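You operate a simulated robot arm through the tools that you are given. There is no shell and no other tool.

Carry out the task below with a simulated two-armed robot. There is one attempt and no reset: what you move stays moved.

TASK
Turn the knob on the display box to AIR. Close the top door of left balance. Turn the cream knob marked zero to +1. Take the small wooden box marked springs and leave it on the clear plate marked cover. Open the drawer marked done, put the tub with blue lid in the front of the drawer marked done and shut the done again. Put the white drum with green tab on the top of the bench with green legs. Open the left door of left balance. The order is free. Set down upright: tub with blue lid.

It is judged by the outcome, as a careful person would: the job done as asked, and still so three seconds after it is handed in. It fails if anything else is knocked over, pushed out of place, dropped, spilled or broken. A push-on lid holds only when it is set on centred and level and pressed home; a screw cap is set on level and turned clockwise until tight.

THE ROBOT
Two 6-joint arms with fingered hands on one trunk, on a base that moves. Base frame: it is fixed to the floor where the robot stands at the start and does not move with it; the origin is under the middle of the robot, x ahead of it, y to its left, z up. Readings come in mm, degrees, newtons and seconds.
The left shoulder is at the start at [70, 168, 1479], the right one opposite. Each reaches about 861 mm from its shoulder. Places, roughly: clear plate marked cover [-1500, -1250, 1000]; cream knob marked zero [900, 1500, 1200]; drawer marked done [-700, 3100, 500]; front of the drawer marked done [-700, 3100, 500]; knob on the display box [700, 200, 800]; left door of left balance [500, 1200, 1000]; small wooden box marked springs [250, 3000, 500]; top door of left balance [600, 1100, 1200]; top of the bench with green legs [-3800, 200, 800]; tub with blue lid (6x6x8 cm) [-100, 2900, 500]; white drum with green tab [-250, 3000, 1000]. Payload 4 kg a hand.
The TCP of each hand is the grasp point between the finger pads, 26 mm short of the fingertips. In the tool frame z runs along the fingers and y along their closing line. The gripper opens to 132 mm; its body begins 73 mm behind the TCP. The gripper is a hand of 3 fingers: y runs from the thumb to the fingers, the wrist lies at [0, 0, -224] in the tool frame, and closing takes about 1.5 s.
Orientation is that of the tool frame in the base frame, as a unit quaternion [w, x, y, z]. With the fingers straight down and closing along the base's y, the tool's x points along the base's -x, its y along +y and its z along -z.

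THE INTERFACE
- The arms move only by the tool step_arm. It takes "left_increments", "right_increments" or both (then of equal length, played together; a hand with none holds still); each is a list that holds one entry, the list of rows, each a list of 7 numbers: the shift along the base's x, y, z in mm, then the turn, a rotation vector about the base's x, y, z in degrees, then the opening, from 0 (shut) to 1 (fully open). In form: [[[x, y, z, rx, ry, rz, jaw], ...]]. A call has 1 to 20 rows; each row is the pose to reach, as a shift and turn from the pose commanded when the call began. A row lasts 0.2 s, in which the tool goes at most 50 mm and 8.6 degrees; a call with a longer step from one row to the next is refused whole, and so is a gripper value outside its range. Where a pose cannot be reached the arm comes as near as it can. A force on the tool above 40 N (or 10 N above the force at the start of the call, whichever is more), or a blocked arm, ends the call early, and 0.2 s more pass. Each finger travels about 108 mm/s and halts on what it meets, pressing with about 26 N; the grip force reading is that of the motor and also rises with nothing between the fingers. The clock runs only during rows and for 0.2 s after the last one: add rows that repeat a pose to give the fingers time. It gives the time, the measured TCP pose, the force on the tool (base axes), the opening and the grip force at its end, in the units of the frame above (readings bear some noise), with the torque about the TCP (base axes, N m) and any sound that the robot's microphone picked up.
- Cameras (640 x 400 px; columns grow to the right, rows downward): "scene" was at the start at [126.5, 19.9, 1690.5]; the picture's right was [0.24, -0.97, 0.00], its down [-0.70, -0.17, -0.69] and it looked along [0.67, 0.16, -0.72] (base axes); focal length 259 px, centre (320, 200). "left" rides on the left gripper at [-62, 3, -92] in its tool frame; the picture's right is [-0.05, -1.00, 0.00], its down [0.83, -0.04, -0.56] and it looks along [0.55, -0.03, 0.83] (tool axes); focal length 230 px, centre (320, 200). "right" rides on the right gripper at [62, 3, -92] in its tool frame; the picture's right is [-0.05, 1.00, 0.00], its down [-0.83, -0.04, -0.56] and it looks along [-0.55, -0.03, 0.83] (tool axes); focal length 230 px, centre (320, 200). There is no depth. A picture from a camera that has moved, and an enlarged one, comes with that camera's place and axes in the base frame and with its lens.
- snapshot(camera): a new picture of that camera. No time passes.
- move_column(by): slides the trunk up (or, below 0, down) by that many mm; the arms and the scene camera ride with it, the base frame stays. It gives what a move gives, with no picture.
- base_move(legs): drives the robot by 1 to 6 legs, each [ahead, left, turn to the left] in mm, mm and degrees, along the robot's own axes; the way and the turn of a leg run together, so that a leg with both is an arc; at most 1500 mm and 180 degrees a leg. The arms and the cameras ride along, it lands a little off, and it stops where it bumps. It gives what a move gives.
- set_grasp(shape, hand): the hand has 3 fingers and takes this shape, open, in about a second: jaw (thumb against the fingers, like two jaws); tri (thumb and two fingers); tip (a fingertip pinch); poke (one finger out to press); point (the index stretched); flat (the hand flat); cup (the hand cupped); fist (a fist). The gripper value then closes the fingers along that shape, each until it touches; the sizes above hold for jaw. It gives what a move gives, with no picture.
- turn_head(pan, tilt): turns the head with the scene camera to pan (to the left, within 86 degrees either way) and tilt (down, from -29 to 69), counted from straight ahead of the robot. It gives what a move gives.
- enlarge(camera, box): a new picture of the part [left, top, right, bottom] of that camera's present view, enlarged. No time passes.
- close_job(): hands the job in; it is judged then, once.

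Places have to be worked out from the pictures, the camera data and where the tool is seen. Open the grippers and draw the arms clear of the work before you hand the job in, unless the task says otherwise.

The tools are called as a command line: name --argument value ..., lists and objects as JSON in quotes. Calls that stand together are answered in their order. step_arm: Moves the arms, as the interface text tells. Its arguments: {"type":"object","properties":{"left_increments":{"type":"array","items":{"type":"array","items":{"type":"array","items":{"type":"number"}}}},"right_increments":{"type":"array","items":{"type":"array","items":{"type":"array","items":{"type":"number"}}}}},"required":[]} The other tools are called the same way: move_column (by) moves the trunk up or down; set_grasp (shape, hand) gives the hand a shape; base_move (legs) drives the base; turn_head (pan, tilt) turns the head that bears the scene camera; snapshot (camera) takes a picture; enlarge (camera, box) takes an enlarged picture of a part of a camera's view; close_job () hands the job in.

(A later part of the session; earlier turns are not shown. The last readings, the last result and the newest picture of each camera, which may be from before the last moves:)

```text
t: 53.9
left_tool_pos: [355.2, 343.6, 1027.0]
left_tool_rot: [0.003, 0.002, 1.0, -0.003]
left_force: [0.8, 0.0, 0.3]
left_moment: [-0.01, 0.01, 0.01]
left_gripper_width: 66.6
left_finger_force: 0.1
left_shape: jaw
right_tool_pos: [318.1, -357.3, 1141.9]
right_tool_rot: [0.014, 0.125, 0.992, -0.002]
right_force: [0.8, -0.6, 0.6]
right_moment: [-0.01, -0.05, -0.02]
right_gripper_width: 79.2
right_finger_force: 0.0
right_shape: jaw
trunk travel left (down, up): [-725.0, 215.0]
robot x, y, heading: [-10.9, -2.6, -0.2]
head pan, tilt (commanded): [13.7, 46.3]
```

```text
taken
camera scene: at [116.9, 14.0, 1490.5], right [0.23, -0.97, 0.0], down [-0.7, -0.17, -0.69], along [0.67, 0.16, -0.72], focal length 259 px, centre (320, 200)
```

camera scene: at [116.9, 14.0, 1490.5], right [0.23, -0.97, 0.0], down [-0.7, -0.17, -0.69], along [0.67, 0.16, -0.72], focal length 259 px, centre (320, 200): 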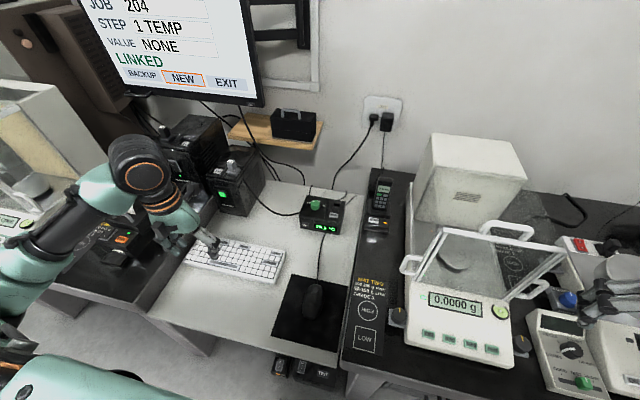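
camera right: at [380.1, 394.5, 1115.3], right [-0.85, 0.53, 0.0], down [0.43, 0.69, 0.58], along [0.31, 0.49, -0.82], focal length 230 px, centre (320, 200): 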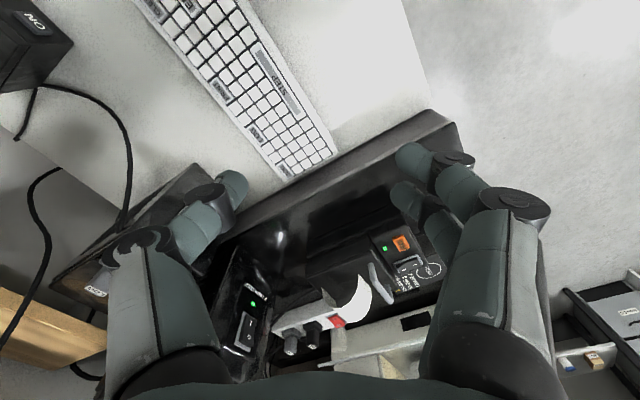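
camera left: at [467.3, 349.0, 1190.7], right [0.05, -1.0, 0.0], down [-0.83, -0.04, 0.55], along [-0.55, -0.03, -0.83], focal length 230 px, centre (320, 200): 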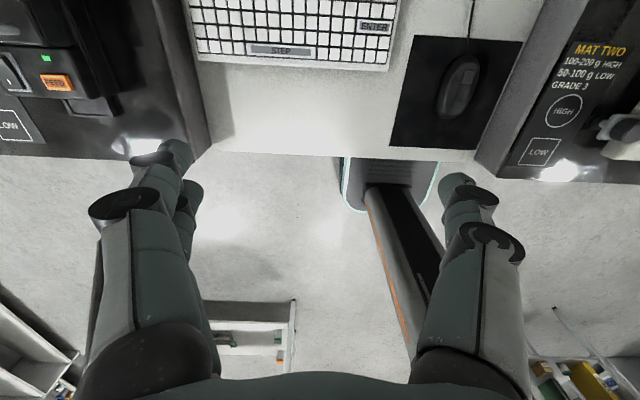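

Robot is at the start stance. I lower the trunk 130 mm more and bring the left hand, tilted 25° forward, to a hover near the knob for a close view.

move_column --by -130

step_arm --left_increments '[[[33, -17, 10, 0, -3, 0, 0.5], [66, -34, 20, 0, -6, 0, 0.5], [99, -51, 25, 0, -9, 0, 0.5], [132, -68, 30, 0, -12, 0, 0.5], [165, -85, 33, 0, -15, 0, 0.5], [198, -103, 33, 0, -18, 0, 0.5], [231, -120, 33, 0, -21, 0, 0.5], [264, -137, 33, 0, -25, 0, 0.5], [297, -154, 33, 0, -25, 0, 0.5], [335, -173, 33, 0, -25, 0, 0.5]]]'

snapshot --camera "left"

snapshot --camera "scene"

```text
t: 55.4
left_tool_pos: [354.5, 343.4, 898.5]
left_tool_rot: [0.003, 0.003, 1.0, -0.004]
left_force: [1.1, -0.4, -1.1]
left_moment: [0.01, -0.03, -0.01]
left_gripper_width: 66.5
left_finger_force: 0.0
left_shape: jaw
right_tool_pos: [319.2, -357.0, 1012.7]
right_tool_rot: [0.014, 0.126, 0.992, -0.001]
right_force: [1.3, -0.1, -0.6]
right_moment: [-0.02, 0.01, -0.01]
right_gripper_width: 79.3
right_finger_force: 0.1
right_shape: jaw
trunk travel left (down, up): [-595.0, 345.0]
robot x, y, heading: [-9.2, -4.8, -0.4]
head pan, tilt (commanded): [13.7, 46.3]
```

```text
t: 57.6
left_tool_pos: [689.5, 171.0, 928.1]
left_tool_rot: [0.219, 0.003, 0.976, -0.001]
left_force: [0.0, 0.3, -0.4]
left_moment: [-0.01, 0.01, -0.02]
left_gripper_width: 65.9
left_finger_force: 0.0
left_shape: jaw
left hand out of reach, approached as far as the arm can: row 1, 2, 3, 4, 5, 6, 7
right_tool_pos: [320.0, -359.0, 1011.6]
right_tool_rot: [0.013, 0.126, 0.992, -0.002]
right_force: [-0.8, 1.1, -0.3]
right_moment: [0.01, 0.02, 0.01]
right_gripper_width: 79.2
right_finger_force: 0.1
right_shape: jaw
trunk travel left (down, up): [-595.0, 345.0]
robot x, y, heading: [-11.6, -1.9, -0.2]
head pan, tilt (commanded): [13.7, 46.3]
```

```text
taken
camera left: at [706.5, 173.9, 1038.8], right [0.04, -1.0, 0.02], down [-0.99, -0.04, 0.15], along [-0.15, -0.03, -0.99], focal length 230 px, centre (320, 200)
```

left: 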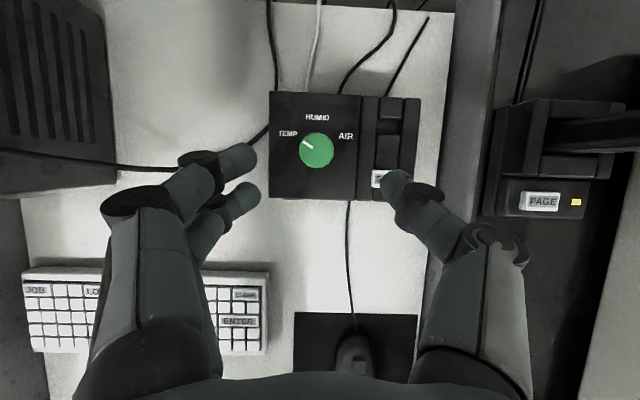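

```text
taken
camera scene: at [118.4, 13.8, 1360.3], right [0.23, -0.97, 0.0], down [-0.7, -0.17, -0.69], along [0.67, 0.16, -0.72], focal length 259 px, centre (320, 200)
```

scene: 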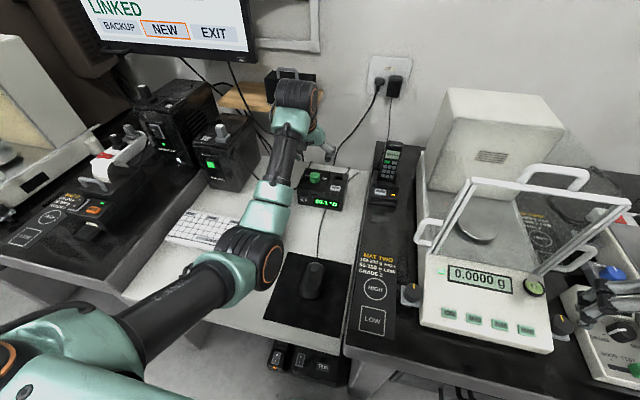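

The wrist camera looks almost straight down: the knob centre comes to about [720, 173]. I zoom in from the scene camera to refine its height.

enlarge --camera "scene" --box '[285, 150, 365, 220]'

enlarge --camera "left" --box '[260, 80, 430, 210]'

```text
5.71 times, centred on (325, 185) of scene
camera zoom: at [118.4, 13.8, 1360.3], right [0.23, -0.97, 0.0], down [-0.7, -0.17, -0.69], along [0.67, 0.16, -0.72], focal length 1478 px, centre (291, 286)
```

zoom: 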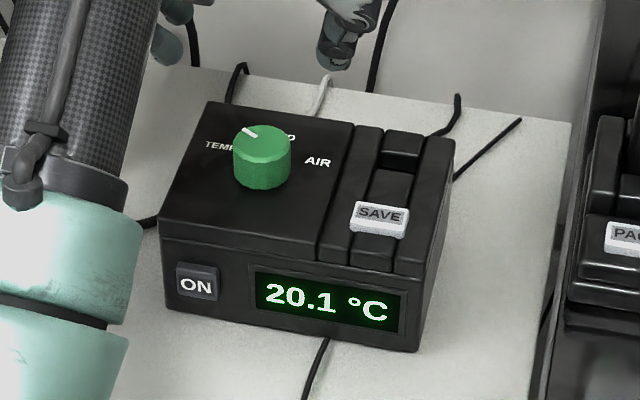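

```text
3.08 times, centred on (345, 145) of left
camera zoom: at [706.5, 173.9, 1038.8], right [0.04, -1.0, 0.02], down [-0.99, -0.04, 0.15], along [-0.15, -0.03, -0.99], focal length 708 px, centre (243, 369)
```

zoom: 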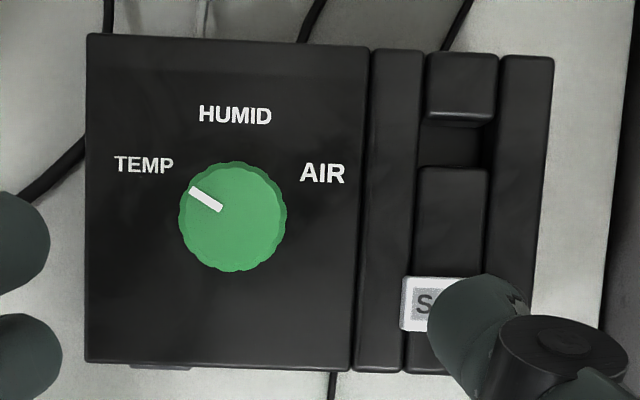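

Knob top is at z≈823, box top ≈803, pointer at +60°, AIR at −60°. I lower the trunk 60 mm for reach margin and turn the hand +60° about vertical over the knob.

move_column --by -60

step_arm --left_increments '[[[5, 0, 7, 0, 0, 8, 0.5], [10, 1, 7, 0, 0, 16, 0.5], [15, 1, 7, 0, 0, 24, 0.5], [20, 1, 7, 0, 0, 32, 0.5], [25, 2, 7, 0, 0, 40, 0.5], [30, 2, 7, 0, 0, 48, 0.5], [31, 2, 7, 0, 0, 56, 0.5], [31, 2, 7, 0, 0, 60, 0.5]]]'

snapshot --camera "left"

snapshot --camera "scene"

```text
t: 58.6
left_tool_pos: [689.0, 171.5, 870.2]
left_tool_rot: [0.219, 0.003, 0.976, -0.002]
left_force: [-0.5, -0.3, -0.4]
left_moment: [0.01, 0.02, 0.0]
left_gripper_width: 66.3
left_finger_force: 0.0
left_shape: jaw
right_tool_pos: [320.2, -357.9, 953.2]
right_tool_rot: [0.015, 0.126, 0.992, -0.002]
right_force: [-0.2, -0.5, 0.6]
right_moment: [0.01, 0.0, -0.01]
right_gripper_width: 79.4
right_finger_force: 0.2
right_shape: jaw
trunk travel left (down, up): [-535.0, 405.0]
robot x, y, heading: [-7.9, -6.5, -0.1]
head pan, tilt (commanded): [13.7, 46.3]
```

```text
t: 60.4
left_tool_pos: [718.5, 174.1, 876.3]
left_tool_rot: [0.192, -0.486, 0.846, 0.108]
left_force: [0.2, 0.2, -0.5]
left_moment: [0.0, -0.01, -0.02]
left_gripper_width: 66.3
left_finger_force: 0.0
left_shape: jaw
right_tool_pos: [319.8, -358.4, 952.2]
right_tool_rot: [0.014, 0.126, 0.992, -0.002]
right_force: [-0.3, -0.4, -0.6]
right_moment: [0.01, 0.0, 0.06]
right_gripper_width: 79.4
right_finger_force: 0.0
right_shape: jaw
trunk travel left (down, up): [-535.0, 405.0]
robot x, y, heading: [-12.6, -4.7, -0.1]
head pan, tilt (commanded): [13.7, 46.3]
```

```text
taken
camera left: at [724.4, 189.4, 987.1], right [0.89, -0.46, 0.02], down [-0.46, -0.88, 0.15], along [-0.05, -0.14, -0.99], focal length 230 px, centre (320, 200)
```

left: 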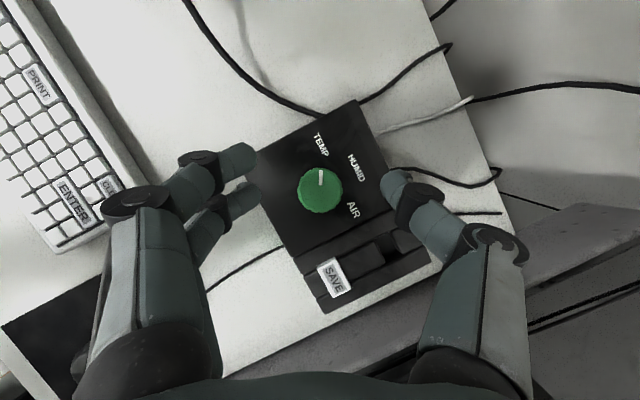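

```text
taken
camera scene: at [117.3, 13.9, 1300.5], right [0.23, -0.97, 0.0], down [-0.7, -0.17, -0.69], along [0.67, 0.16, -0.72], focal length 259 px, centre (320, 200)
```

scene: 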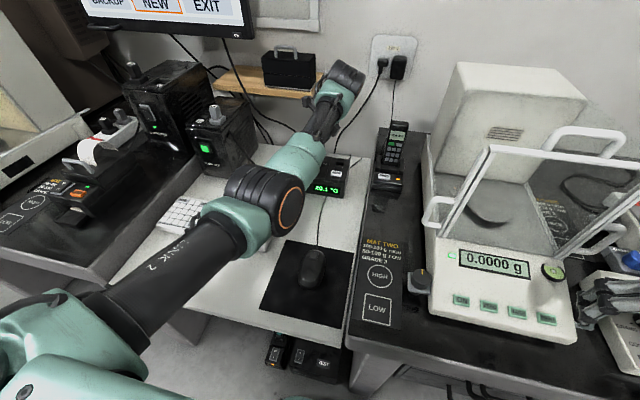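

The hand is centred over the knob. I descend to TCP z≈832 and close on the knob.

step_arm --left_increments '[[[1, 0, -12, 0, 0, 0, 0.5], [1, 0, -24, 0, 0, 0, 0.5], [1, 0, -34, 0, 0, 0, 0.5], [1, 0, -40, 0, 0, 0, 0.5], [1, 0, -44, 0, 0, 0, 0.5], [1, 0, -44, 0, 0, 0, 0.3], [1, 0, -44, 0, 0, 0, 0.1], [1, 0, -44, 0, 0, 0, 0.1], [1, 0, -44, 0, 0, 0, 0.1]]]'

snapshot --camera "left"

enlarge --camera "scene" --box '[270, 130, 390, 220]'

```text
t: 62.4
left_tool_pos: [720.8, 173.7, 834.6]
left_tool_rot: [0.191, -0.486, 0.846, 0.108]
left_force: [3.7, 4.3, 5.8]
left_moment: [0.11, 0.11, -0.04]
left_gripper_width: 20.4
left_finger_force: 25.9
left_shape: jaw
right_tool_pos: [319.8, -357.5, 952.9]
right_tool_rot: [0.014, 0.126, 0.992, -0.002]
right_force: [0.6, -0.5, 0.8]
right_moment: [-0.02, 0.01, 0.01]
right_gripper_width: 79.4
right_finger_force: 0.0
right_shape: jaw
trunk travel left (down, up): [-535.0, 405.0]
robot x, y, heading: [-7.8, -6.1, -0.3]
head pan, tilt (commanded): [13.7, 46.3]
```

```text
taken
camera left: at [726.3, 188.6, 944.4], right [0.89, -0.46, 0.03], down [-0.46, -0.87, 0.14], along [-0.04, -0.14, -0.99], focal length 230 px, centre (320, 200)
```

left: 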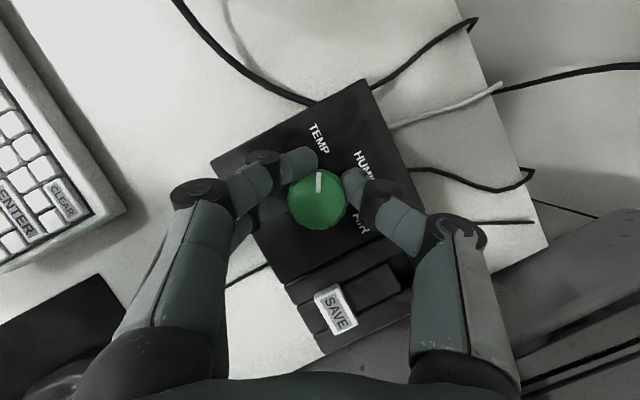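

```text
4.44 times, centred on (330, 175) of scene
camera zoom: at [116.8, 14.2, 1300.6], right [0.23, -0.97, 0.0], down [-0.7, -0.17, -0.69], along [0.67, 0.16, -0.72], focal length 1150 px, centre (276, 311)
```

zoom: 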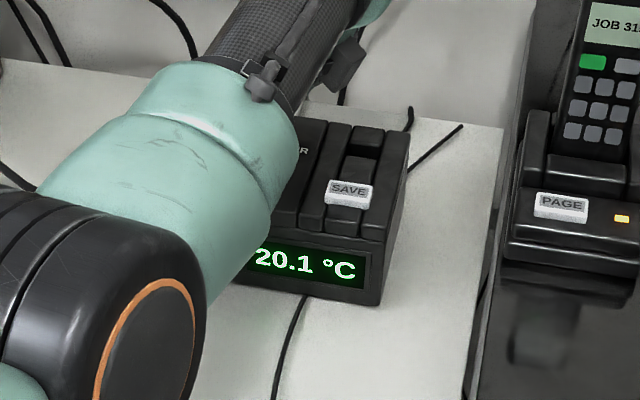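

The grip is off-centre (width 20 mm) because the tilted fingertips lie ~10 mm ahead of the TCP. I open, shift back about 9 mm along the tilt direction and close again.

step_arm --left_increments '[[[0, 0, 0, 0, 0, 0, 0.45], [0, 0, 0, 0, 0, 0, 0.45], [-4.5, -8, -2, 0, 0, 0, 0.45], [-4.5, -8, -2, 0, 0, 0, 0.3], [-4.5, -8, -2, 0, 0, 0, 0.1], [-4.5, -8, -2, 0, 0, 0, 0.1], [-4.5, -8, -2, 0, 0, 0, 0.1]]]'

snapshot --camera "left"

```text
t: 64.0
left_tool_pos: [716.7, 166.0, 832.4]
left_tool_rot: [0.194, -0.485, 0.846, 0.108]
left_force: [4.6, 3.4, 17.1]
left_moment: [0.19, -0.03, -0.06]
left_gripper_width: 26.0
left_finger_force: 25.7
left_shape: jaw
right_tool_pos: [318.2, -358.4, 952.5]
right_tool_rot: [0.014, 0.126, 0.992, -0.002]
right_force: [0.2, 0.0, -0.2]
right_moment: [-0.01, 0.04, 0.02]
right_gripper_width: 79.1
right_finger_force: 0.1
right_shape: jaw
trunk travel left (down, up): [-535.0, 405.0]
robot x, y, heading: [-10.0, -6.0, -0.3]
head pan, tilt (commanded): [13.7, 46.3]
```

```text
taken
camera left: at [721.8, 179.5, 942.9], right [0.88, -0.46, 0.03], down [-0.46, -0.87, 0.14], along [-0.04, -0.14, -0.99], focal length 230 px, centre (320, 200)
```

left: 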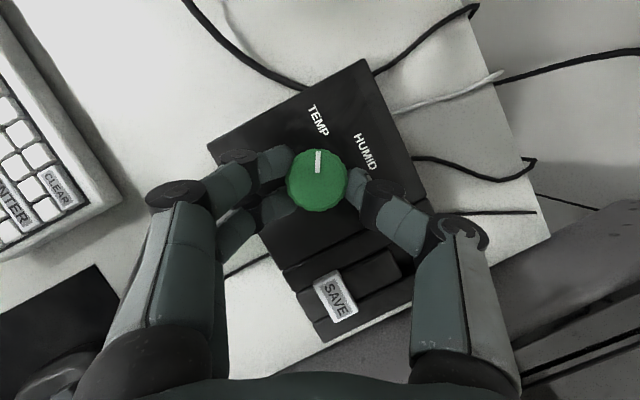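

The knob is held between thumb and both fingers. I now turn −120° about the knob axis, with the TCP following the arc around it.

step_arm --left_increments '[[[0, 0, 1.5, 0, 0, 0, 0.1], [-1.0, 0.6, 1.5, 0, 0, -8, 0.1], [-1.9, 1.3, 1.5, 0, 0, -16, 0.1], [-2.7, 2.1, 1.5, 0, 0, -24, 0.1], [-3.4, 3.0, 1.5, 0, 0, -32, 0.1], [-3.9, 4.0, 1.5, 0, 0, -40, 0.1], [-4.3, 5.1, 1.5, 0, 0, -48, 0.1], [-4.5, 6.2, 1.5, 0, 0, -56, 0.1], [-4.6, 7.4, 1.5, 0, 0, -64, 0.1], [-4.5, 8.5, 1.5, 0, 0, -72, 0.1], [-4.3, 9.6, 1.5, 0, 0, -80, 0.1], [-3.9, 10.7, 1.5, 0, 0, -88, 0.1], [-3.4, 11.7, 1.5, 0, 0, -96, 0.1], [-2.7, 12.6, 1.5, 0, 0, -104, 0.1], [-1.9, 13.5, 1.5, 0, 0, -112, 0.1], [-1.0, 14.2, 1.5, 0, 0, -120, 0.1]]]'

snapshot --camera "left"

```text
t: 67.4
left_tool_pos: [714.2, 181.0, 832.5]
left_tool_rot: [0.188, 0.492, 0.843, -0.111]
left_force: [-2.6, -3.1, 3.6]
left_moment: [-0.02, -0.03, -0.04]
left_gripper_width: 25.8
left_finger_force: 26.2
left_shape: jaw
right_tool_pos: [318.0, -358.1, 952.2]
right_tool_rot: [0.013, 0.128, 0.992, -0.002]
right_force: [-0.7, -0.3, 0.2]
right_moment: [0.02, 0.01, 0.0]
right_gripper_width: 79.4
right_finger_force: 0.0
right_shape: jaw
trunk travel left (down, up): [-535.0, 405.0]
robot x, y, heading: [-9.0, -7.3, -0.4]
head pan, tilt (commanded): [13.7, 46.3]
```

```text
taken
camera left: at [725.1, 167.0, 943.2], right [-0.85, -0.53, 0.03], down [-0.52, 0.84, 0.15], along [-0.1, 0.11, -0.99], focal length 230 px, centre (320, 200)
```

left: 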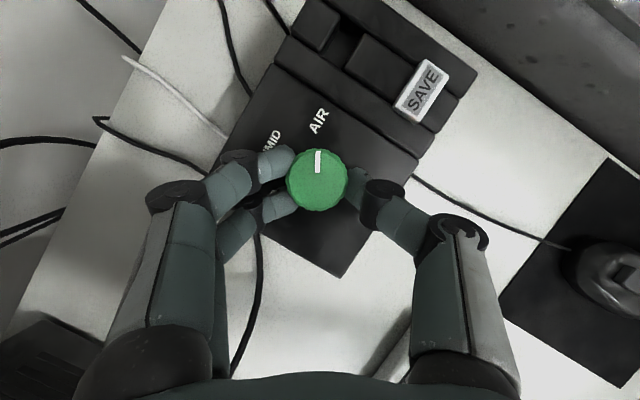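

The pointer now points at AIR. I open the fingers, lift straight up and check.

step_arm --left_increments '[[[0, 0, 0, 0, 0, 0, 0.45], [0, 0, 0, 0, 0, 0, 0.45], [0, 0, 0, 0, 0, 0, 0.45], [0, 0, 15, 0, 0, 0, 0.45], [0, 0, 35, 0, 0, 0, 0.45], [-5, 0, 60, 0, 0, 8, 0.45], [-15, 0, 80, 0, 0, 16, 0.45], [-30, 0, 90, 0, 0, 24, 0.45], [-45, 0, 100, 0, 0, 32, 0.45], [-60, 0, 105, 0, 0, 40, 0.45], [-75, 0, 110, 0, 0, 48, 0.45], [-90, 0, 115, 0, 0, 56, 0.45], [-110, 0, 120, 0, 0, 60, 0.45]]]'

snapshot --camera "left"

snapshot --camera "scene"

```text
t: 70.2
left_tool_pos: [635.4, 169.3, 926.5]
left_tool_rot: [0.221, 0.002, 0.975, -0.001]
left_force: [0.2, 0.3, -0.3]
left_moment: [0.03, 0.02, 0.02]
left_gripper_width: 59.0
left_finger_force: 0.0
left_shape: jaw
left hand out of reach, approached as far as the arm can: row 11, 12, 13
right_tool_pos: [319.5, -357.8, 952.3]
right_tool_rot: [0.013, 0.126, 0.992, -0.001]
right_force: [-0.3, 0.1, 0.4]
right_moment: [0.02, 0.0, -0.01]
right_gripper_width: 79.5
right_finger_force: 0.0
right_shape: jaw
trunk travel left (down, up): [-535.0, 405.0]
robot x, y, heading: [-9.0, -6.3, -0.6]
head pan, tilt (commanded): [13.7, 46.3]
```

```text
taken
camera left: at [652.3, 171.1, 1037.1], right [0.04, -1.0, 0.02], down [-0.99, -0.04, 0.14], along [-0.14, -0.03, -0.99], focal length 230 px, centre (320, 200)
```

left: 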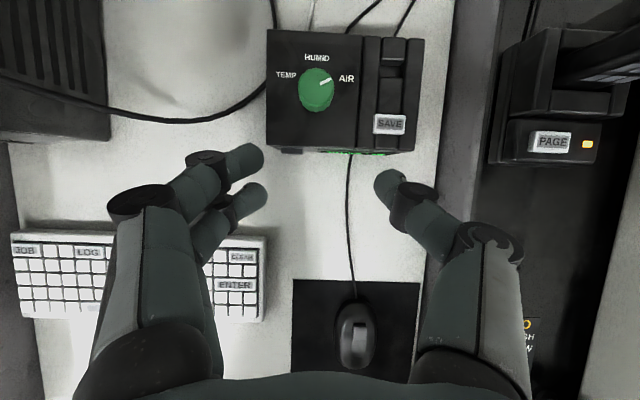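

```text
taken
camera scene: at [117.0, 13.6, 1300.5], right [0.23, -0.97, 0.0], down [-0.7, -0.17, -0.69], along [0.67, 0.16, -0.72], focal length 259 px, centre (320, 200)
```

scene: 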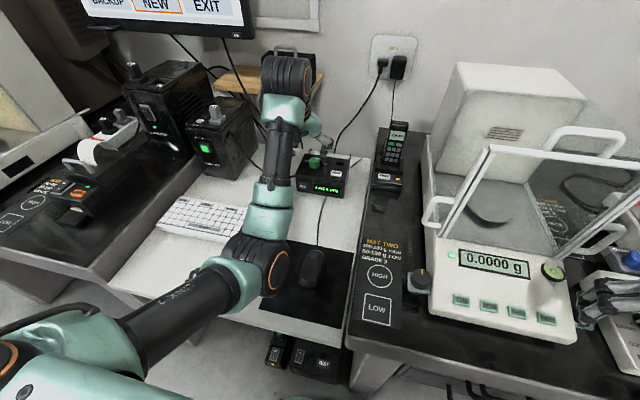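

The pointer is at AIR; I check the display text.

enlarge --camera "scene" --box '[285, 140, 365, 210]'

enlarge --camera "left" --box '[250, 20, 440, 170]'

```text
5.71 times, centred on (325, 175) of scene
camera zoom: at [117.0, 13.6, 1300.5], right [0.23, -0.97, 0.0], down [-0.7, -0.17, -0.69], along [0.67, 0.16, -0.72], focal length 1478 px, centre (291, 343)
```

zoom: 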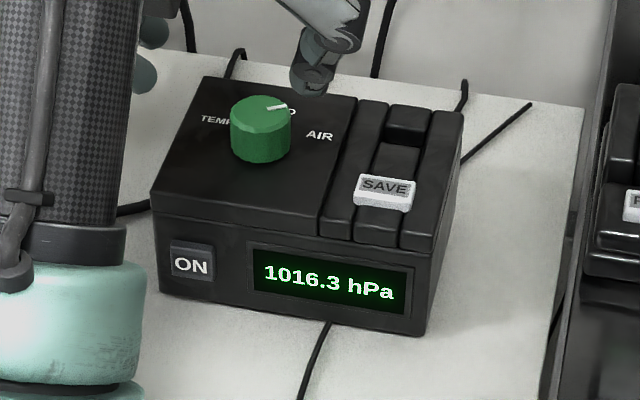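

```text
2.67 times, centred on (345, 95) of left
camera zoom: at [652.3, 171.1, 1037.1], right [0.04, -1.0, 0.02], down [-0.99, -0.04, 0.14], along [-0.14, -0.03, -0.99], focal length 614 px, centre (253, 480)
```

zoom: 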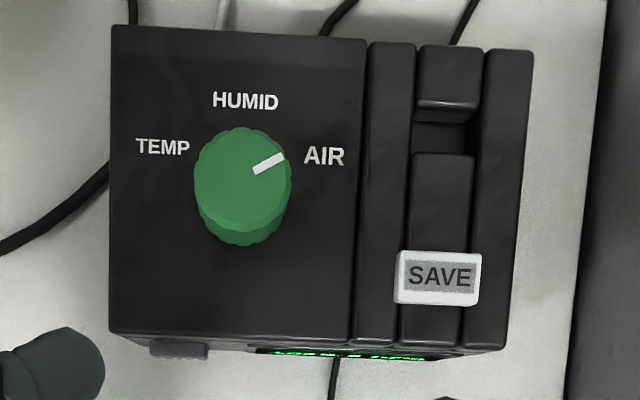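

The display shows 1016.3 hPa, so AIR is set. I tuck the left arm, raise the trunk and back off before strafing toward the left balance.

step_arm --left_increments '[[[-30, 15, 0, 0, 3, 0, 0.45], [-60, 30, 5, 0, 6, 0, 0.45], [-90, 45, 10, 0, 9, 0, 0.45], [-120, 60, 10, 0, 12, 0, 0.45], [-150, 80, 10, 0, 15, 0, 0.45], [-180, 100, 10, 0, 18, 0, 0.45], [-210, 120, 10, 0, 21, 0, 0.45], [-240, 140, 10, 0, 25, 0, 0.45], [-260, 160, 10, 0, 25, 0, 0.45], [-275, 175, 10, 0, 25, 0, 0.45]]]'

move_column --by 300

base_move --legs '[[-350, 0, 0], [0, 900, 0]]'

turn_head --pan 10 --tilt 35

snapshot --camera "scene"

```text
t: 72.5
left_tool_pos: [567.2, 336.2, 750.1]
left_tool_rot: [0.018, 0.006, 1.0, -0.004]
left_force: [-2.8, -5.0, 21.4]
left_moment: [0.09, 0.18, 0.06]
left_gripper_width: 57.9
left_finger_force: 0.0
left_shape: jaw
left hand out of reach, approached as far as the arm can: row 1, 2, 3, 4, 5, 6, 7, 8, 9, 10
right_tool_pos: [316.3, -359.8, 953.0]
right_tool_rot: [0.015, 0.127, 0.992, 0.0]
right_force: [-0.6, 0.5, 0.9]
right_moment: [-0.04, 0.02, 0.02]
right_gripper_width: 79.4
right_finger_force: 0.0
right_shape: jaw
trunk travel left (down, up): [-535.0, 405.0]
robot x, y, heading: [-9.2, -8.4, -0.3]
head pan, tilt (commanded): [13.7, 46.3]
stopped in row 10 (left hand): the force on the tool passed its limit at 43 N (the readings are from after the stop); the commanded pose is now the measured one
```

```text
t: 75.5
left_tool_pos: [566.9, 335.9, 1046.1]
left_tool_rot: [0.013, 0.005, 1.0, -0.003]
left_force: [-0.8, 0.2, 0.5]
left_moment: [0.0, -0.01, -0.05]
left_gripper_width: 59.2
left_finger_force: 0.1
left_shape: jaw
right_tool_pos: [318.9, -359.2, 1251.3]
right_tool_rot: [0.013, 0.128, 0.992, -0.002]
right_force: [0.3, -0.4, -0.3]
right_moment: [0.04, 0.01, -0.01]
right_gripper_width: 79.2
right_finger_force: 0.1
right_shape: jaw
trunk travel left (down, up): [-835.0, 105.0]
robot x, y, heading: [-8.3, -4.1, -0.4]
head pan, tilt (commanded): [13.7, 46.3]
```

```text
t: 82.1
left_tool_pos: [215.0, 1261.5, 1046.6]
left_tool_rot: [0.013, -0.006, 1.0, -0.003]
left_force: [-1.2, -0.2, -0.1]
left_moment: [0.02, -0.01, 0.03]
left_gripper_width: 59.4
left_finger_force: 0.1
left_shape: jaw
right_tool_pos: [-17.6, 560.3, 1251.9]
right_tool_rot: [0.014, 0.117, 0.993, -0.002]
right_force: [0.4, 0.5, 0.4]
right_moment: [-0.01, 0.03, -0.03]
right_gripper_width: 79.4
right_finger_force: 0.1
right_shape: jaw
trunk travel left (down, up): [-835.0, 105.0]
robot x, y, heading: [-352.9, 908.5, 0.9]
head pan, tilt (commanded): [13.7, 46.3]
```

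```text
t: 82.8
left_tool_pos: [215.0, 1260.8, 1045.2]
left_tool_rot: [0.013, -0.006, 1.0, -0.003]
left_force: [0.3, -0.2, 0.4]
left_moment: [0.0, 0.0, 0.01]
left_gripper_width: 59.2
left_finger_force: 0.0
left_shape: jaw
right_tool_pos: [-17.5, 561.9, 1251.7]
right_tool_rot: [0.013, 0.116, 0.993, -0.001]
right_force: [-0.5, -0.1, 0.3]
right_moment: [-0.01, 0.02, 0.03]
right_gripper_width: 79.3
right_finger_force: 0.1
right_shape: jaw
trunk travel left (down, up): [-835.0, 105.0]
robot x, y, heading: [-354.0, 908.3, 1.2]
head pan, tilt (commanded): [10.0, 35.0]
```

```text
taken
camera scene: at [-218.4, 926.2, 1617.1], right [0.19, -0.98, 0.0], down [-0.56, -0.11, -0.82], along [0.8, 0.15, -0.57], focal length 259 px, centre (320, 200)
```

scene: 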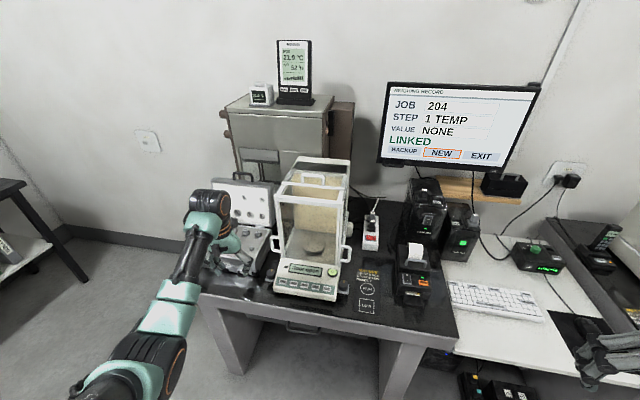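

The retracting left arm dipped and touched the desk (43 N, near [567, 336]); I check the keyboard and the desk items for any displacement.

enlarge --camera "scene" --box '[400, 220, 640, 370]'

enlarge --camera "scene" --box '[200, 130, 420, 320]'

```text
2.67 times, centred on (520, 295) of scene
camera zoom: at [-218.4, 926.2, 1617.1], right [0.19, -0.98, 0.0], down [-0.56, -0.11, -0.82], along [0.8, 0.15, -0.57], focal length 690 px, centre (-213, -53)
```

zoom: 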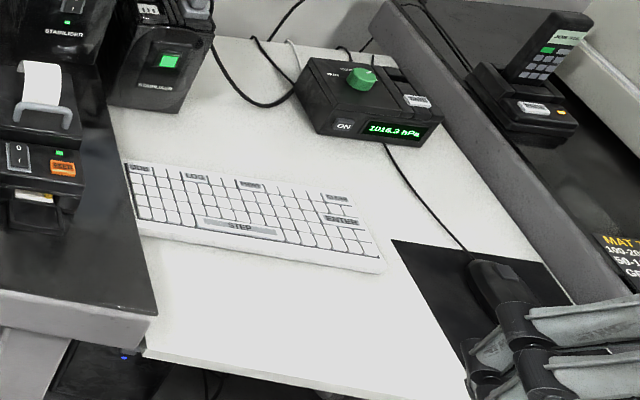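

```text
2.11 times, centred on (310, 225) of scene
camera zoom: at [-218.4, 926.2, 1617.1], right [0.19, -0.98, 0.0], down [-0.56, -0.11, -0.82], along [0.8, 0.15, -0.57], focal length 544 px, centre (341, 147)
```

zoom: 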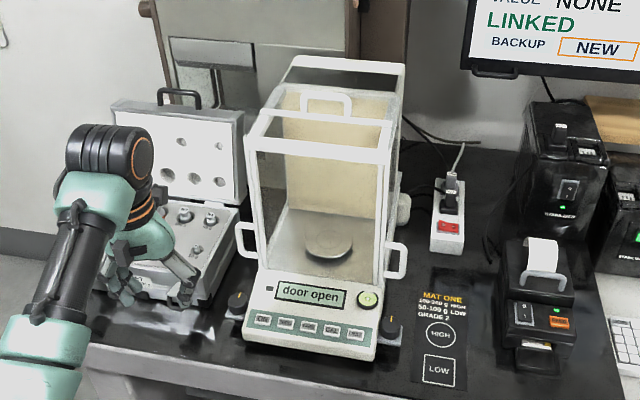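

The keyboard looks unmoved. Now I inspect the left balance and what lies under its table before moving closer.

enlarge --camera "scene" --box '[190, 290, 440, 400]'

enlarge --camera "scene" --box '[255, 145, 375, 255]'

enlarge --camera "scene" --box '[200, 80, 370, 200]'

```text
2.56 times, centred on (315, 345) of scene
camera zoom: at [-218.4, 926.2, 1617.1], right [0.19, -0.98, 0.0], down [-0.56, -0.11, -0.82], along [0.8, 0.15, -0.57], focal length 662 px, centre (333, -171)
```

zoom: 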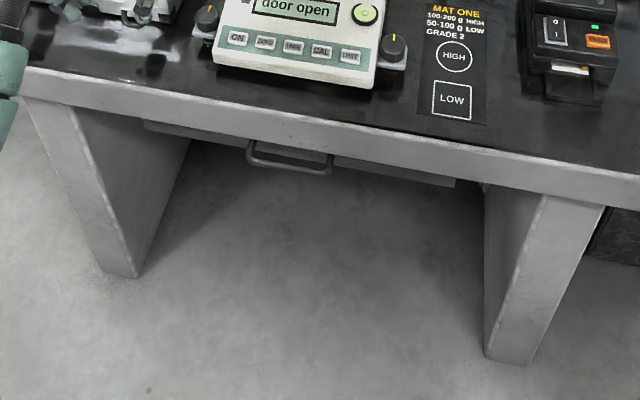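

```text
3.64 times, centred on (315, 200) of scene
camera zoom: at [-218.4, 926.2, 1617.1], right [0.19, -0.98, 0.0], down [-0.56, -0.11, -0.82], along [0.8, 0.15, -0.57], focal length 940 px, centre (338, 200)
```

zoom: 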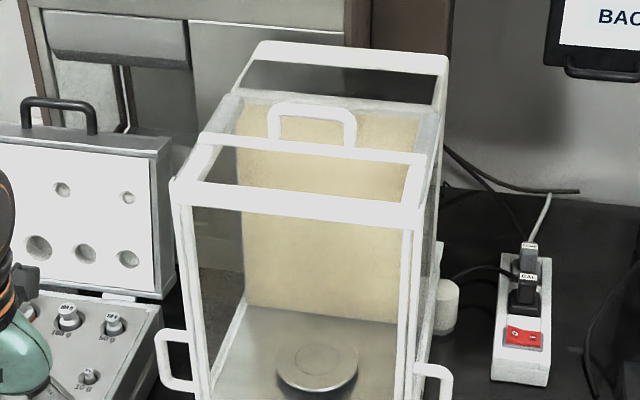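

```text
3.33 times, centred on (285, 140) of scene
camera zoom: at [-218.4, 926.2, 1617.1], right [0.19, -0.98, 0.0], down [-0.56, -0.11, -0.82], along [0.8, 0.15, -0.57], focal length 862 px, centre (437, 400)
```

zoom: 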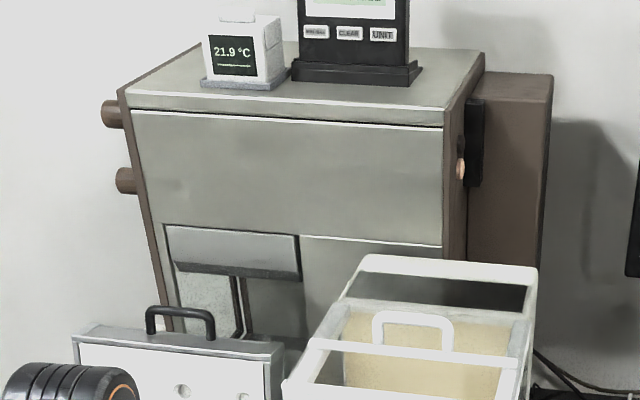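

The cabinet has two knobs on its left side near y≈1550 (one must be the zero knob), and the balance's top door is slid back with its handle bar behind the front bar. I raise the trunk fully and retract the left hand gently to the start tuck.

move_column --by 105

step_arm --left_increments '[[[-20, 0, 0, 0, 0, 0, 0.45], [-40, 0, 0, 0, 0, 0, 0.45], [-60, 0, -5, 0, 0, 0, 0.45], [-80, 0, -10, 0, 0, 0, 0.45], [-100, 0, -20, 0, 0, 0, 0.45], [-120, 0, -30, 0, 0, 0, 0.45]]]'

```text
t: 84.2
left_tool_pos: [214.9, 1262.5, 1149.9]
left_tool_rot: [0.012, -0.006, 1.0, -0.003]
left_force: [-1.2, -0.2, -0.8]
left_moment: [0.03, 0.03, 0.02]
left_gripper_width: 59.0
left_finger_force: 0.1
left_shape: jaw
right_tool_pos: [-18.6, 561.2, 1358.3]
right_tool_rot: [0.013, 0.117, 0.993, -0.001]
right_force: [0.3, 0.7, 0.5]
right_moment: [0.02, 0.02, 0.04]
right_gripper_width: 79.4
right_finger_force: 0.0
right_shape: jaw
trunk travel left (down, up): [-940.0, 0.0]
robot x, y, heading: [-352.8, 909.0, 1.0]
head pan, tilt (commanded): [10.0, 35.0]
```

```text
t: 85.6
left_tool_pos: [92.3, 1262.7, 1116.4]
left_tool_rot: [0.016, -0.007, 1.0, -0.006]
left_force: [-0.5, -0.6, -0.9]
left_moment: [0.05, -0.02, -0.02]
left_gripper_width: 59.4
left_finger_force: 0.0
left_shape: jaw
left hand out of reach, approached as far as the arm can: row 1, 2, 3, 4, 5, 6
right_tool_pos: [-18.8, 561.5, 1358.7]
right_tool_rot: [0.013, 0.117, 0.993, -0.002]
right_force: [-1.2, 0.7, -0.2]
right_moment: [0.0, -0.01, 0.0]
right_gripper_width: 79.3
right_finger_force: 0.1
right_shape: jaw
trunk travel left (down, up): [-940.0, 0.0]
robot x, y, heading: [-352.9, 910.0, 0.9]
head pan, tilt (commanded): [10.0, 35.0]
```

The left hand is tucked. I drive a bit closer (x≈−150, y≈980) and look down at the balance top.

base_move --legs '[[200, 70, -1]]'

turn_head --pan 15 --tilt 40

snapshot --camera "scene"

enlarge --camera "scene" --box '[230, 110, 410, 290]'

snapshot --camera "left"

```text
t: 87.2
left_tool_pos: [295.1, 1319.1, 1118.0]
left_tool_rot: [0.017, 0.008, 1.0, -0.005]
left_force: [0.1, 0.3, -0.2]
left_moment: [-0.05, 0.01, 0.01]
left_gripper_width: 58.8
left_finger_force: 0.0
left_shape: jaw
right_tool_pos: [163.8, 619.6, 1357.5]
right_tool_rot: [0.015, 0.129, 0.992, -0.001]
right_force: [0.0, -0.7, -1.2]
right_moment: [0.01, -0.03, -0.01]
right_gripper_width: 79.1
right_finger_force: 0.0
right_shape: jaw
trunk travel left (down, up): [-940.0, 0.0]
robot x, y, heading: [-161.6, 975.2, -0.4]
head pan, tilt (commanded): [10.0, 35.0]
```

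```text
t: 87.9
left_tool_pos: [296.9, 1318.9, 1116.6]
left_tool_rot: [0.015, 0.008, 1.0, -0.005]
left_force: [-0.5, 0.3, -0.8]
left_moment: [-0.03, -0.01, 0.0]
left_gripper_width: 59.2
left_finger_force: 0.1
left_shape: jaw
right_tool_pos: [165.5, 620.5, 1357.5]
right_tool_rot: [0.014, 0.129, 0.992, -0.002]
right_force: [-0.4, 0.3, 0.1]
right_moment: [-0.03, 0.02, -0.02]
right_gripper_width: 79.2
right_finger_force: 0.0
right_shape: jaw
trunk travel left (down, up): [-940.0, 0.0]
robot x, y, heading: [-157.7, 979.2, -0.6]
head pan, tilt (commanded): [15.0, 40.0]
```

```text
taken
camera scene: at [-29.3, 996.4, 1714.7], right [0.25, -0.97, 0.0], down [-0.62, -0.16, -0.77], along [0.74, 0.19, -0.64], focal length 259 px, centre (320, 200)
```

scene: 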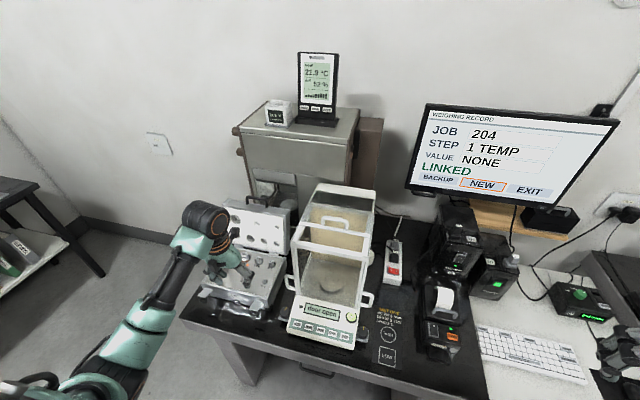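

```text
2.22 times, centred on (320, 200) of scene
camera zoom: at [-29.3, 996.4, 1714.7], right [0.25, -0.97, 0.0], down [-0.62, -0.16, -0.77], along [0.74, 0.19, -0.64], focal length 575 px, centre (320, 200)
```

zoom: 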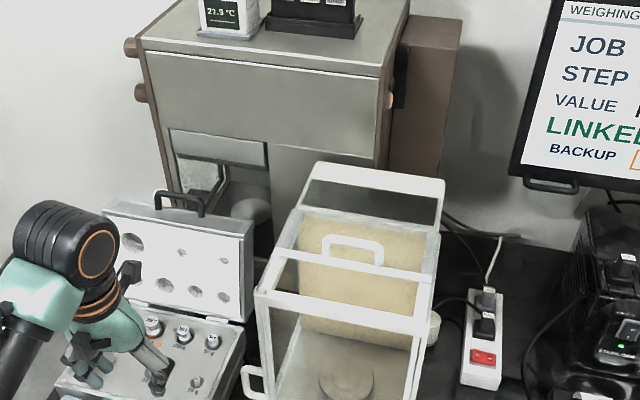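

```text
taken
camera left: at [355.1, 1321.2, 1211.3], right [0.04, -1.0, 0.01], down [-0.85, -0.03, 0.53], along [-0.53, -0.03, -0.85], focal length 230 px, centre (320, 200)
```

left: 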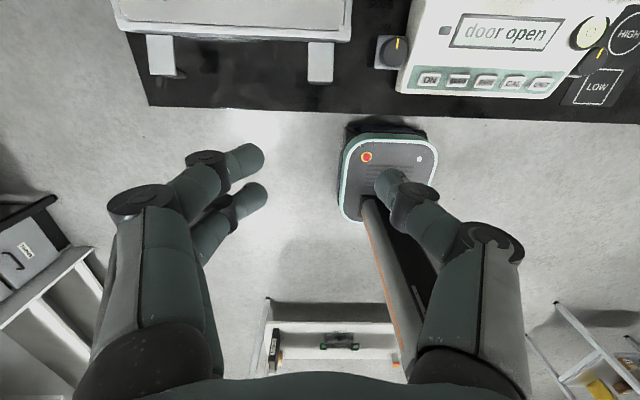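

I now have good estimates: top-door handle loop at about [473, 1053–1119, 1215], front frame bar x≈399, left-door handle at about [416, 1225, 943]. I shift the base so the right arm (which can stay high) can hook the top handle from behind.

base_move --legs '[[96, 173, 0.6]]'

step_arm --right_increments '[[[12, 12, 0, 0, 0, -2, 0.3], [24, 24, 0, 0, 0, -4, 0.1], [36, 36, 0, 0, 0, -6, 0], [50, 50, 0, 0, 0, -8, 0], [64, 64, 0, 0, 0, -10, 0], [80, 80, 0, 0, 0, -12, 0]]]'

turn_head --pan 0 --tilt 45

snapshot --camera "scene"

```text
t: 89.4
left_tool_pos: [388.8, 1486.3, 1117.6]
left_tool_rot: [0.017, 0.003, 1.0, -0.003]
left_force: [-0.2, 0.2, -0.9]
left_moment: [0.06, -0.02, 0.04]
left_gripper_width: 59.2
left_finger_force: 0.1
left_shape: jaw
right_tool_pos: [264.3, 786.7, 1356.4]
right_tool_rot: [0.014, 0.126, 0.992, 0.0]
right_force: [-0.3, -0.9, 1.1]
right_moment: [0.01, -0.03, -0.03]
right_gripper_width: 79.1
right_finger_force: 0.1
right_shape: jaw
trunk travel left (down, up): [-940.0, 0.0]
robot x, y, heading: [-63.9, 1144.9, -0.0]
head pan, tilt (commanded): [15.0, 40.0]
```

```text
t: 90.8
left_tool_pos: [390.7, 1491.0, 1116.2]
left_tool_rot: [0.014, 0.003, 1.0, -0.006]
left_force: [0.1, 0.7, 0.4]
left_moment: [-0.02, 0.0, -0.02]
left_gripper_width: 59.4
left_finger_force: 0.0
left_shape: jaw
right_tool_pos: [319.5, 824.1, 1349.3]
right_tool_rot: [0.014, 0.226, 0.974, -0.002]
right_force: [0.6, -0.1, -1.1]
right_moment: [-0.02, 0.03, 0.01]
right_gripper_width: 0.0
right_finger_force: 25.6
right_shape: jaw
right hand out of reach, approached as far as the arm can: row 4, 5, 6
trunk travel left (down, up): [-940.0, 0.0]
robot x, y, heading: [-67.1, 1142.6, -0.3]
head pan, tilt (commanded): [15.0, 40.0]
```

```text
t: 91.6
left_tool_pos: [391.4, 1490.2, 1114.9]
left_tool_rot: [0.016, 0.003, 1.0, -0.005]
left_force: [0.6, 0.1, 0.1]
left_moment: [0.0, 0.02, 0.04]
left_gripper_width: 59.5
left_finger_force: 0.1
left_shape: jaw
right_tool_pos: [317.0, 824.2, 1349.1]
right_tool_rot: [0.013, 0.225, 0.974, -0.001]
right_force: [0.0, 0.3, -0.5]
right_moment: [-0.02, 0.01, -0.02]
right_gripper_width: 0.2
right_finger_force: 25.7
right_shape: jaw
trunk travel left (down, up): [-940.0, 0.0]
robot x, y, heading: [-60.4, 1143.7, -0.3]
head pan, tilt (commanded): [0.0, 45.0]
```

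```text
taken
camera scene: at [67.6, 1143.8, 1707.2], right [0.0, -1.0, 0.0], down [-0.71, 0.0, -0.71], along [0.71, 0.0, -0.71], focal length 259 px, centre (320, 200)
```

scene: 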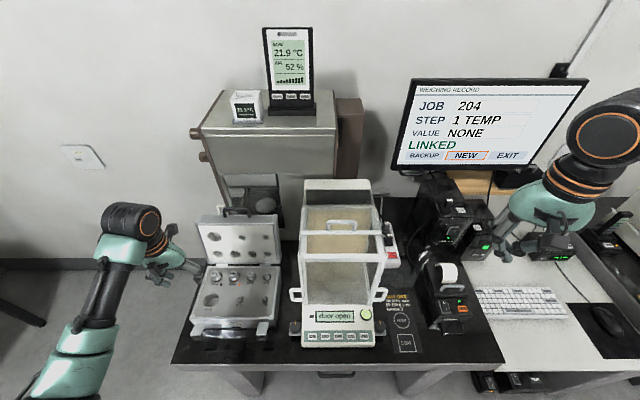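

The right hand's fingers are closed; I continue moving it forward and inward toward a hover, unwinding the yaw.

step_arm --right_increments '[[[15, 10, -3, 0, 0, 3, 0], [30, 20, -6, 0, 0, 6, 0], [45, 30, -9, 0, 0, 9, 0], [60, 40, -12, 0, 0, 12, 0], [75, 55, -15, 0, 0, 15, 0], [90, 70, -18, 0, 0, 18, 0], [105, 85, -20, 0, 0, 21, 0], [120, 100, -22, 0, 0, 24, 0], [135, 115, -24, 0, 0, 26, 0], [150, 130, -26, 0, 0, 26, 0]]]'

```text
t: 93.8
left_tool_pos: [389.8, 1490.1, 1115.3]
left_tool_rot: [0.016, 0.003, 1.0, -0.005]
left_force: [0.0, -0.1, -1.0]
left_moment: [0.0, 0.0, 0.02]
left_gripper_width: 59.1
left_finger_force: 0.1
left_shape: jaw
right_tool_pos: [362.6, 801.6, 1329.6]
right_tool_rot: [0.014, 0.004, 1.0, 0.0]
right_force: [0.1, 0.3, 1.7]
right_moment: [0.0, -0.02, 0.0]
right_gripper_width: 0.3
right_finger_force: 26.2
right_shape: jaw
right hand out of reach, approached as far as the arm can: row 1, 2, 3, 4, 5, 6, 7, 8, 9, 10
trunk travel left (down, up): [-940.0, 0.0]
robot x, y, heading: [-65.4, 1140.1, -0.0]
head pan, tilt (commanded): [0.0, 45.0]
```

The right arm is blocked at this height by its joint limits. Instead I'll use the left arm with the hand tilted 45° forward and hook behind the handle; I reposition the base to about [−250, 900].

base_move --legs '[[-186, 0, 0], [0, -243, 0]]'

step_arm --left_increments '[[[10, -10, 15, 0, -4, 0, 0.2], [20, -20, 30, 0, -8, 0, 0.1], [30, -30, 45, 0, -12, 0, 0], [40, -40, 60, 0, -16, 0, 0], [50, -50, 75, 0, -20, 0, 0], [60, -60, 90, 0, -24, 0, 0], [70, -70, 105, 0, -28, 0, 0], [80, -80, 120, 0, -32, 0, 0], [90, -90, 135, 0, -36, 0, 0], [100, -100, 150, 0, -40, 0, 0], [110, -110, 165, 0, -44, 0, 0], [120, -120, 175, 0, -45, 0, 0]]]'

```text
t: 96.8
left_tool_pos: [203.8, 1247.1, 1113.9]
left_tool_rot: [0.015, 0.005, 1.0, -0.008]
left_force: [-0.1, 0.3, 0.3]
left_moment: [-0.02, 0.02, -0.03]
left_gripper_width: 59.2
left_finger_force: 0.1
left_shape: jaw
right_tool_pos: [174.4, 558.7, 1329.8]
right_tool_rot: [0.014, 0.006, 1.0, -0.001]
right_force: [0.5, 0.4, 0.4]
right_moment: [-0.05, 0.0, 0.03]
right_gripper_width: 0.2
right_finger_force: 25.5
right_shape: jaw
trunk travel left (down, up): [-940.0, 0.0]
robot x, y, heading: [-254.0, 895.3, -0.2]
head pan, tilt (commanded): [0.0, 45.0]
```

```text
t: 99.3
left_tool_pos: [326.4, 1122.6, 1291.0]
left_tool_rot: [0.397, 0.007, 0.918, -0.002]
left_force: [0.9, 0.6, 0.4]
left_moment: [0.01, -0.02, 0.01]
left_gripper_width: 0.0
left_finger_force: 26.1
left_shape: jaw
right_tool_pos: [173.5, 554.0, 1328.2]
right_tool_rot: [0.014, 0.006, 1.0, 0.001]
right_force: [0.6, -0.2, 0.4]
right_moment: [0.02, 0.02, -0.01]
right_gripper_width: 0.0
right_finger_force: 26.6
right_shape: jaw
trunk travel left (down, up): [-940.0, 0.0]
robot x, y, heading: [-250.6, 898.5, -0.2]
head pan, tilt (commanded): [0.0, 45.0]
```

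The tilted left hand is at [326, 1123, 1291] with no reach issues. I move it over the door to just behind the handle, still 70 mm high, and look.

step_arm --left_increments '[[[28, -6, 0, 0, 0, 0, 0], [56, -12, 0, 0, 0, 0, 0], [84, -18, 0, 0, 0, 0, 0], [112, -24, 0, 0, 0, 0, 0], [140, -30, 0, 0, 0, 0, 0], [167, -37, 0, 0, 0, 0, 0]]]'

turn_head --pan 15 --tilt 35

snapshot --camera "left"

enlarge --camera "scene" --box '[240, 100, 440, 260]'

```text
t: 100.8
left_tool_pos: [490.7, 1084.8, 1289.8]
left_tool_rot: [0.396, 0.007, 0.918, -0.002]
left_force: [0.5, -0.4, 0.2]
left_moment: [0.01, 0.0, 0.02]
left_gripper_width: 0.2
left_finger_force: 26.3
left_shape: jaw
right_tool_pos: [174.7, 553.0, 1327.3]
right_tool_rot: [0.013, 0.006, 1.0, 0.001]
right_force: [-0.6, -1.0, 0.0]
right_moment: [0.01, 0.01, 0.02]
right_gripper_width: 0.0
right_finger_force: 25.7
right_shape: jaw
trunk travel left (down, up): [-940.0, 0.0]
robot x, y, heading: [-243.7, 897.6, -0.5]
head pan, tilt (commanded): [0.0, 45.0]
```

```text
t: 101.5
left_tool_pos: [490.3, 1086.1, 1291.1]
left_tool_rot: [0.396, 0.007, 0.918, -0.003]
left_force: [0.2, 0.5, 0.7]
left_moment: [0.01, 0.0, 0.0]
left_gripper_width: 0.3
left_finger_force: 26.0
left_shape: jaw
right_tool_pos: [173.7, 554.0, 1328.3]
right_tool_rot: [0.014, 0.007, 1.0, 0.001]
right_force: [0.9, 1.1, -0.6]
right_moment: [-0.01, -0.03, -0.01]
right_gripper_width: 0.1
right_finger_force: 25.9
right_shape: jaw
trunk travel left (down, up): [-940.0, 0.0]
robot x, y, heading: [-251.5, 896.5, -0.4]
head pan, tilt (commanded): [15.0, 35.0]
```

```text
taken
camera left: at [465.7, 1087.7, 1399.5], right [0.02, -1.0, 0.04], down [-0.97, -0.03, -0.22], along [0.23, -0.03, -0.97], focal length 230 px, centre (320, 200)
```

left: 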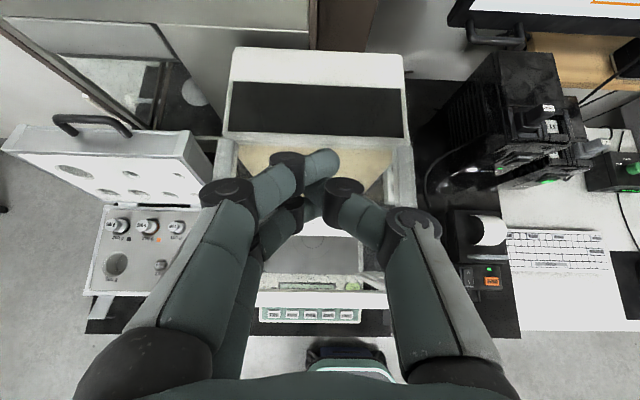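

```text
2.50 times, centred on (340, 180) of scene
camera zoom: at [-116.6, 920.5, 1721.9], right [0.25, -0.97, 0.0], down [-0.56, -0.14, -0.82], along [0.79, 0.21, -0.57], focal length 647 px, centre (270, 250)
```

zoom: 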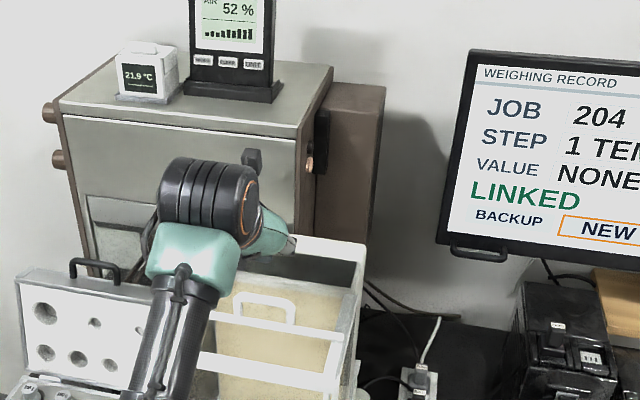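

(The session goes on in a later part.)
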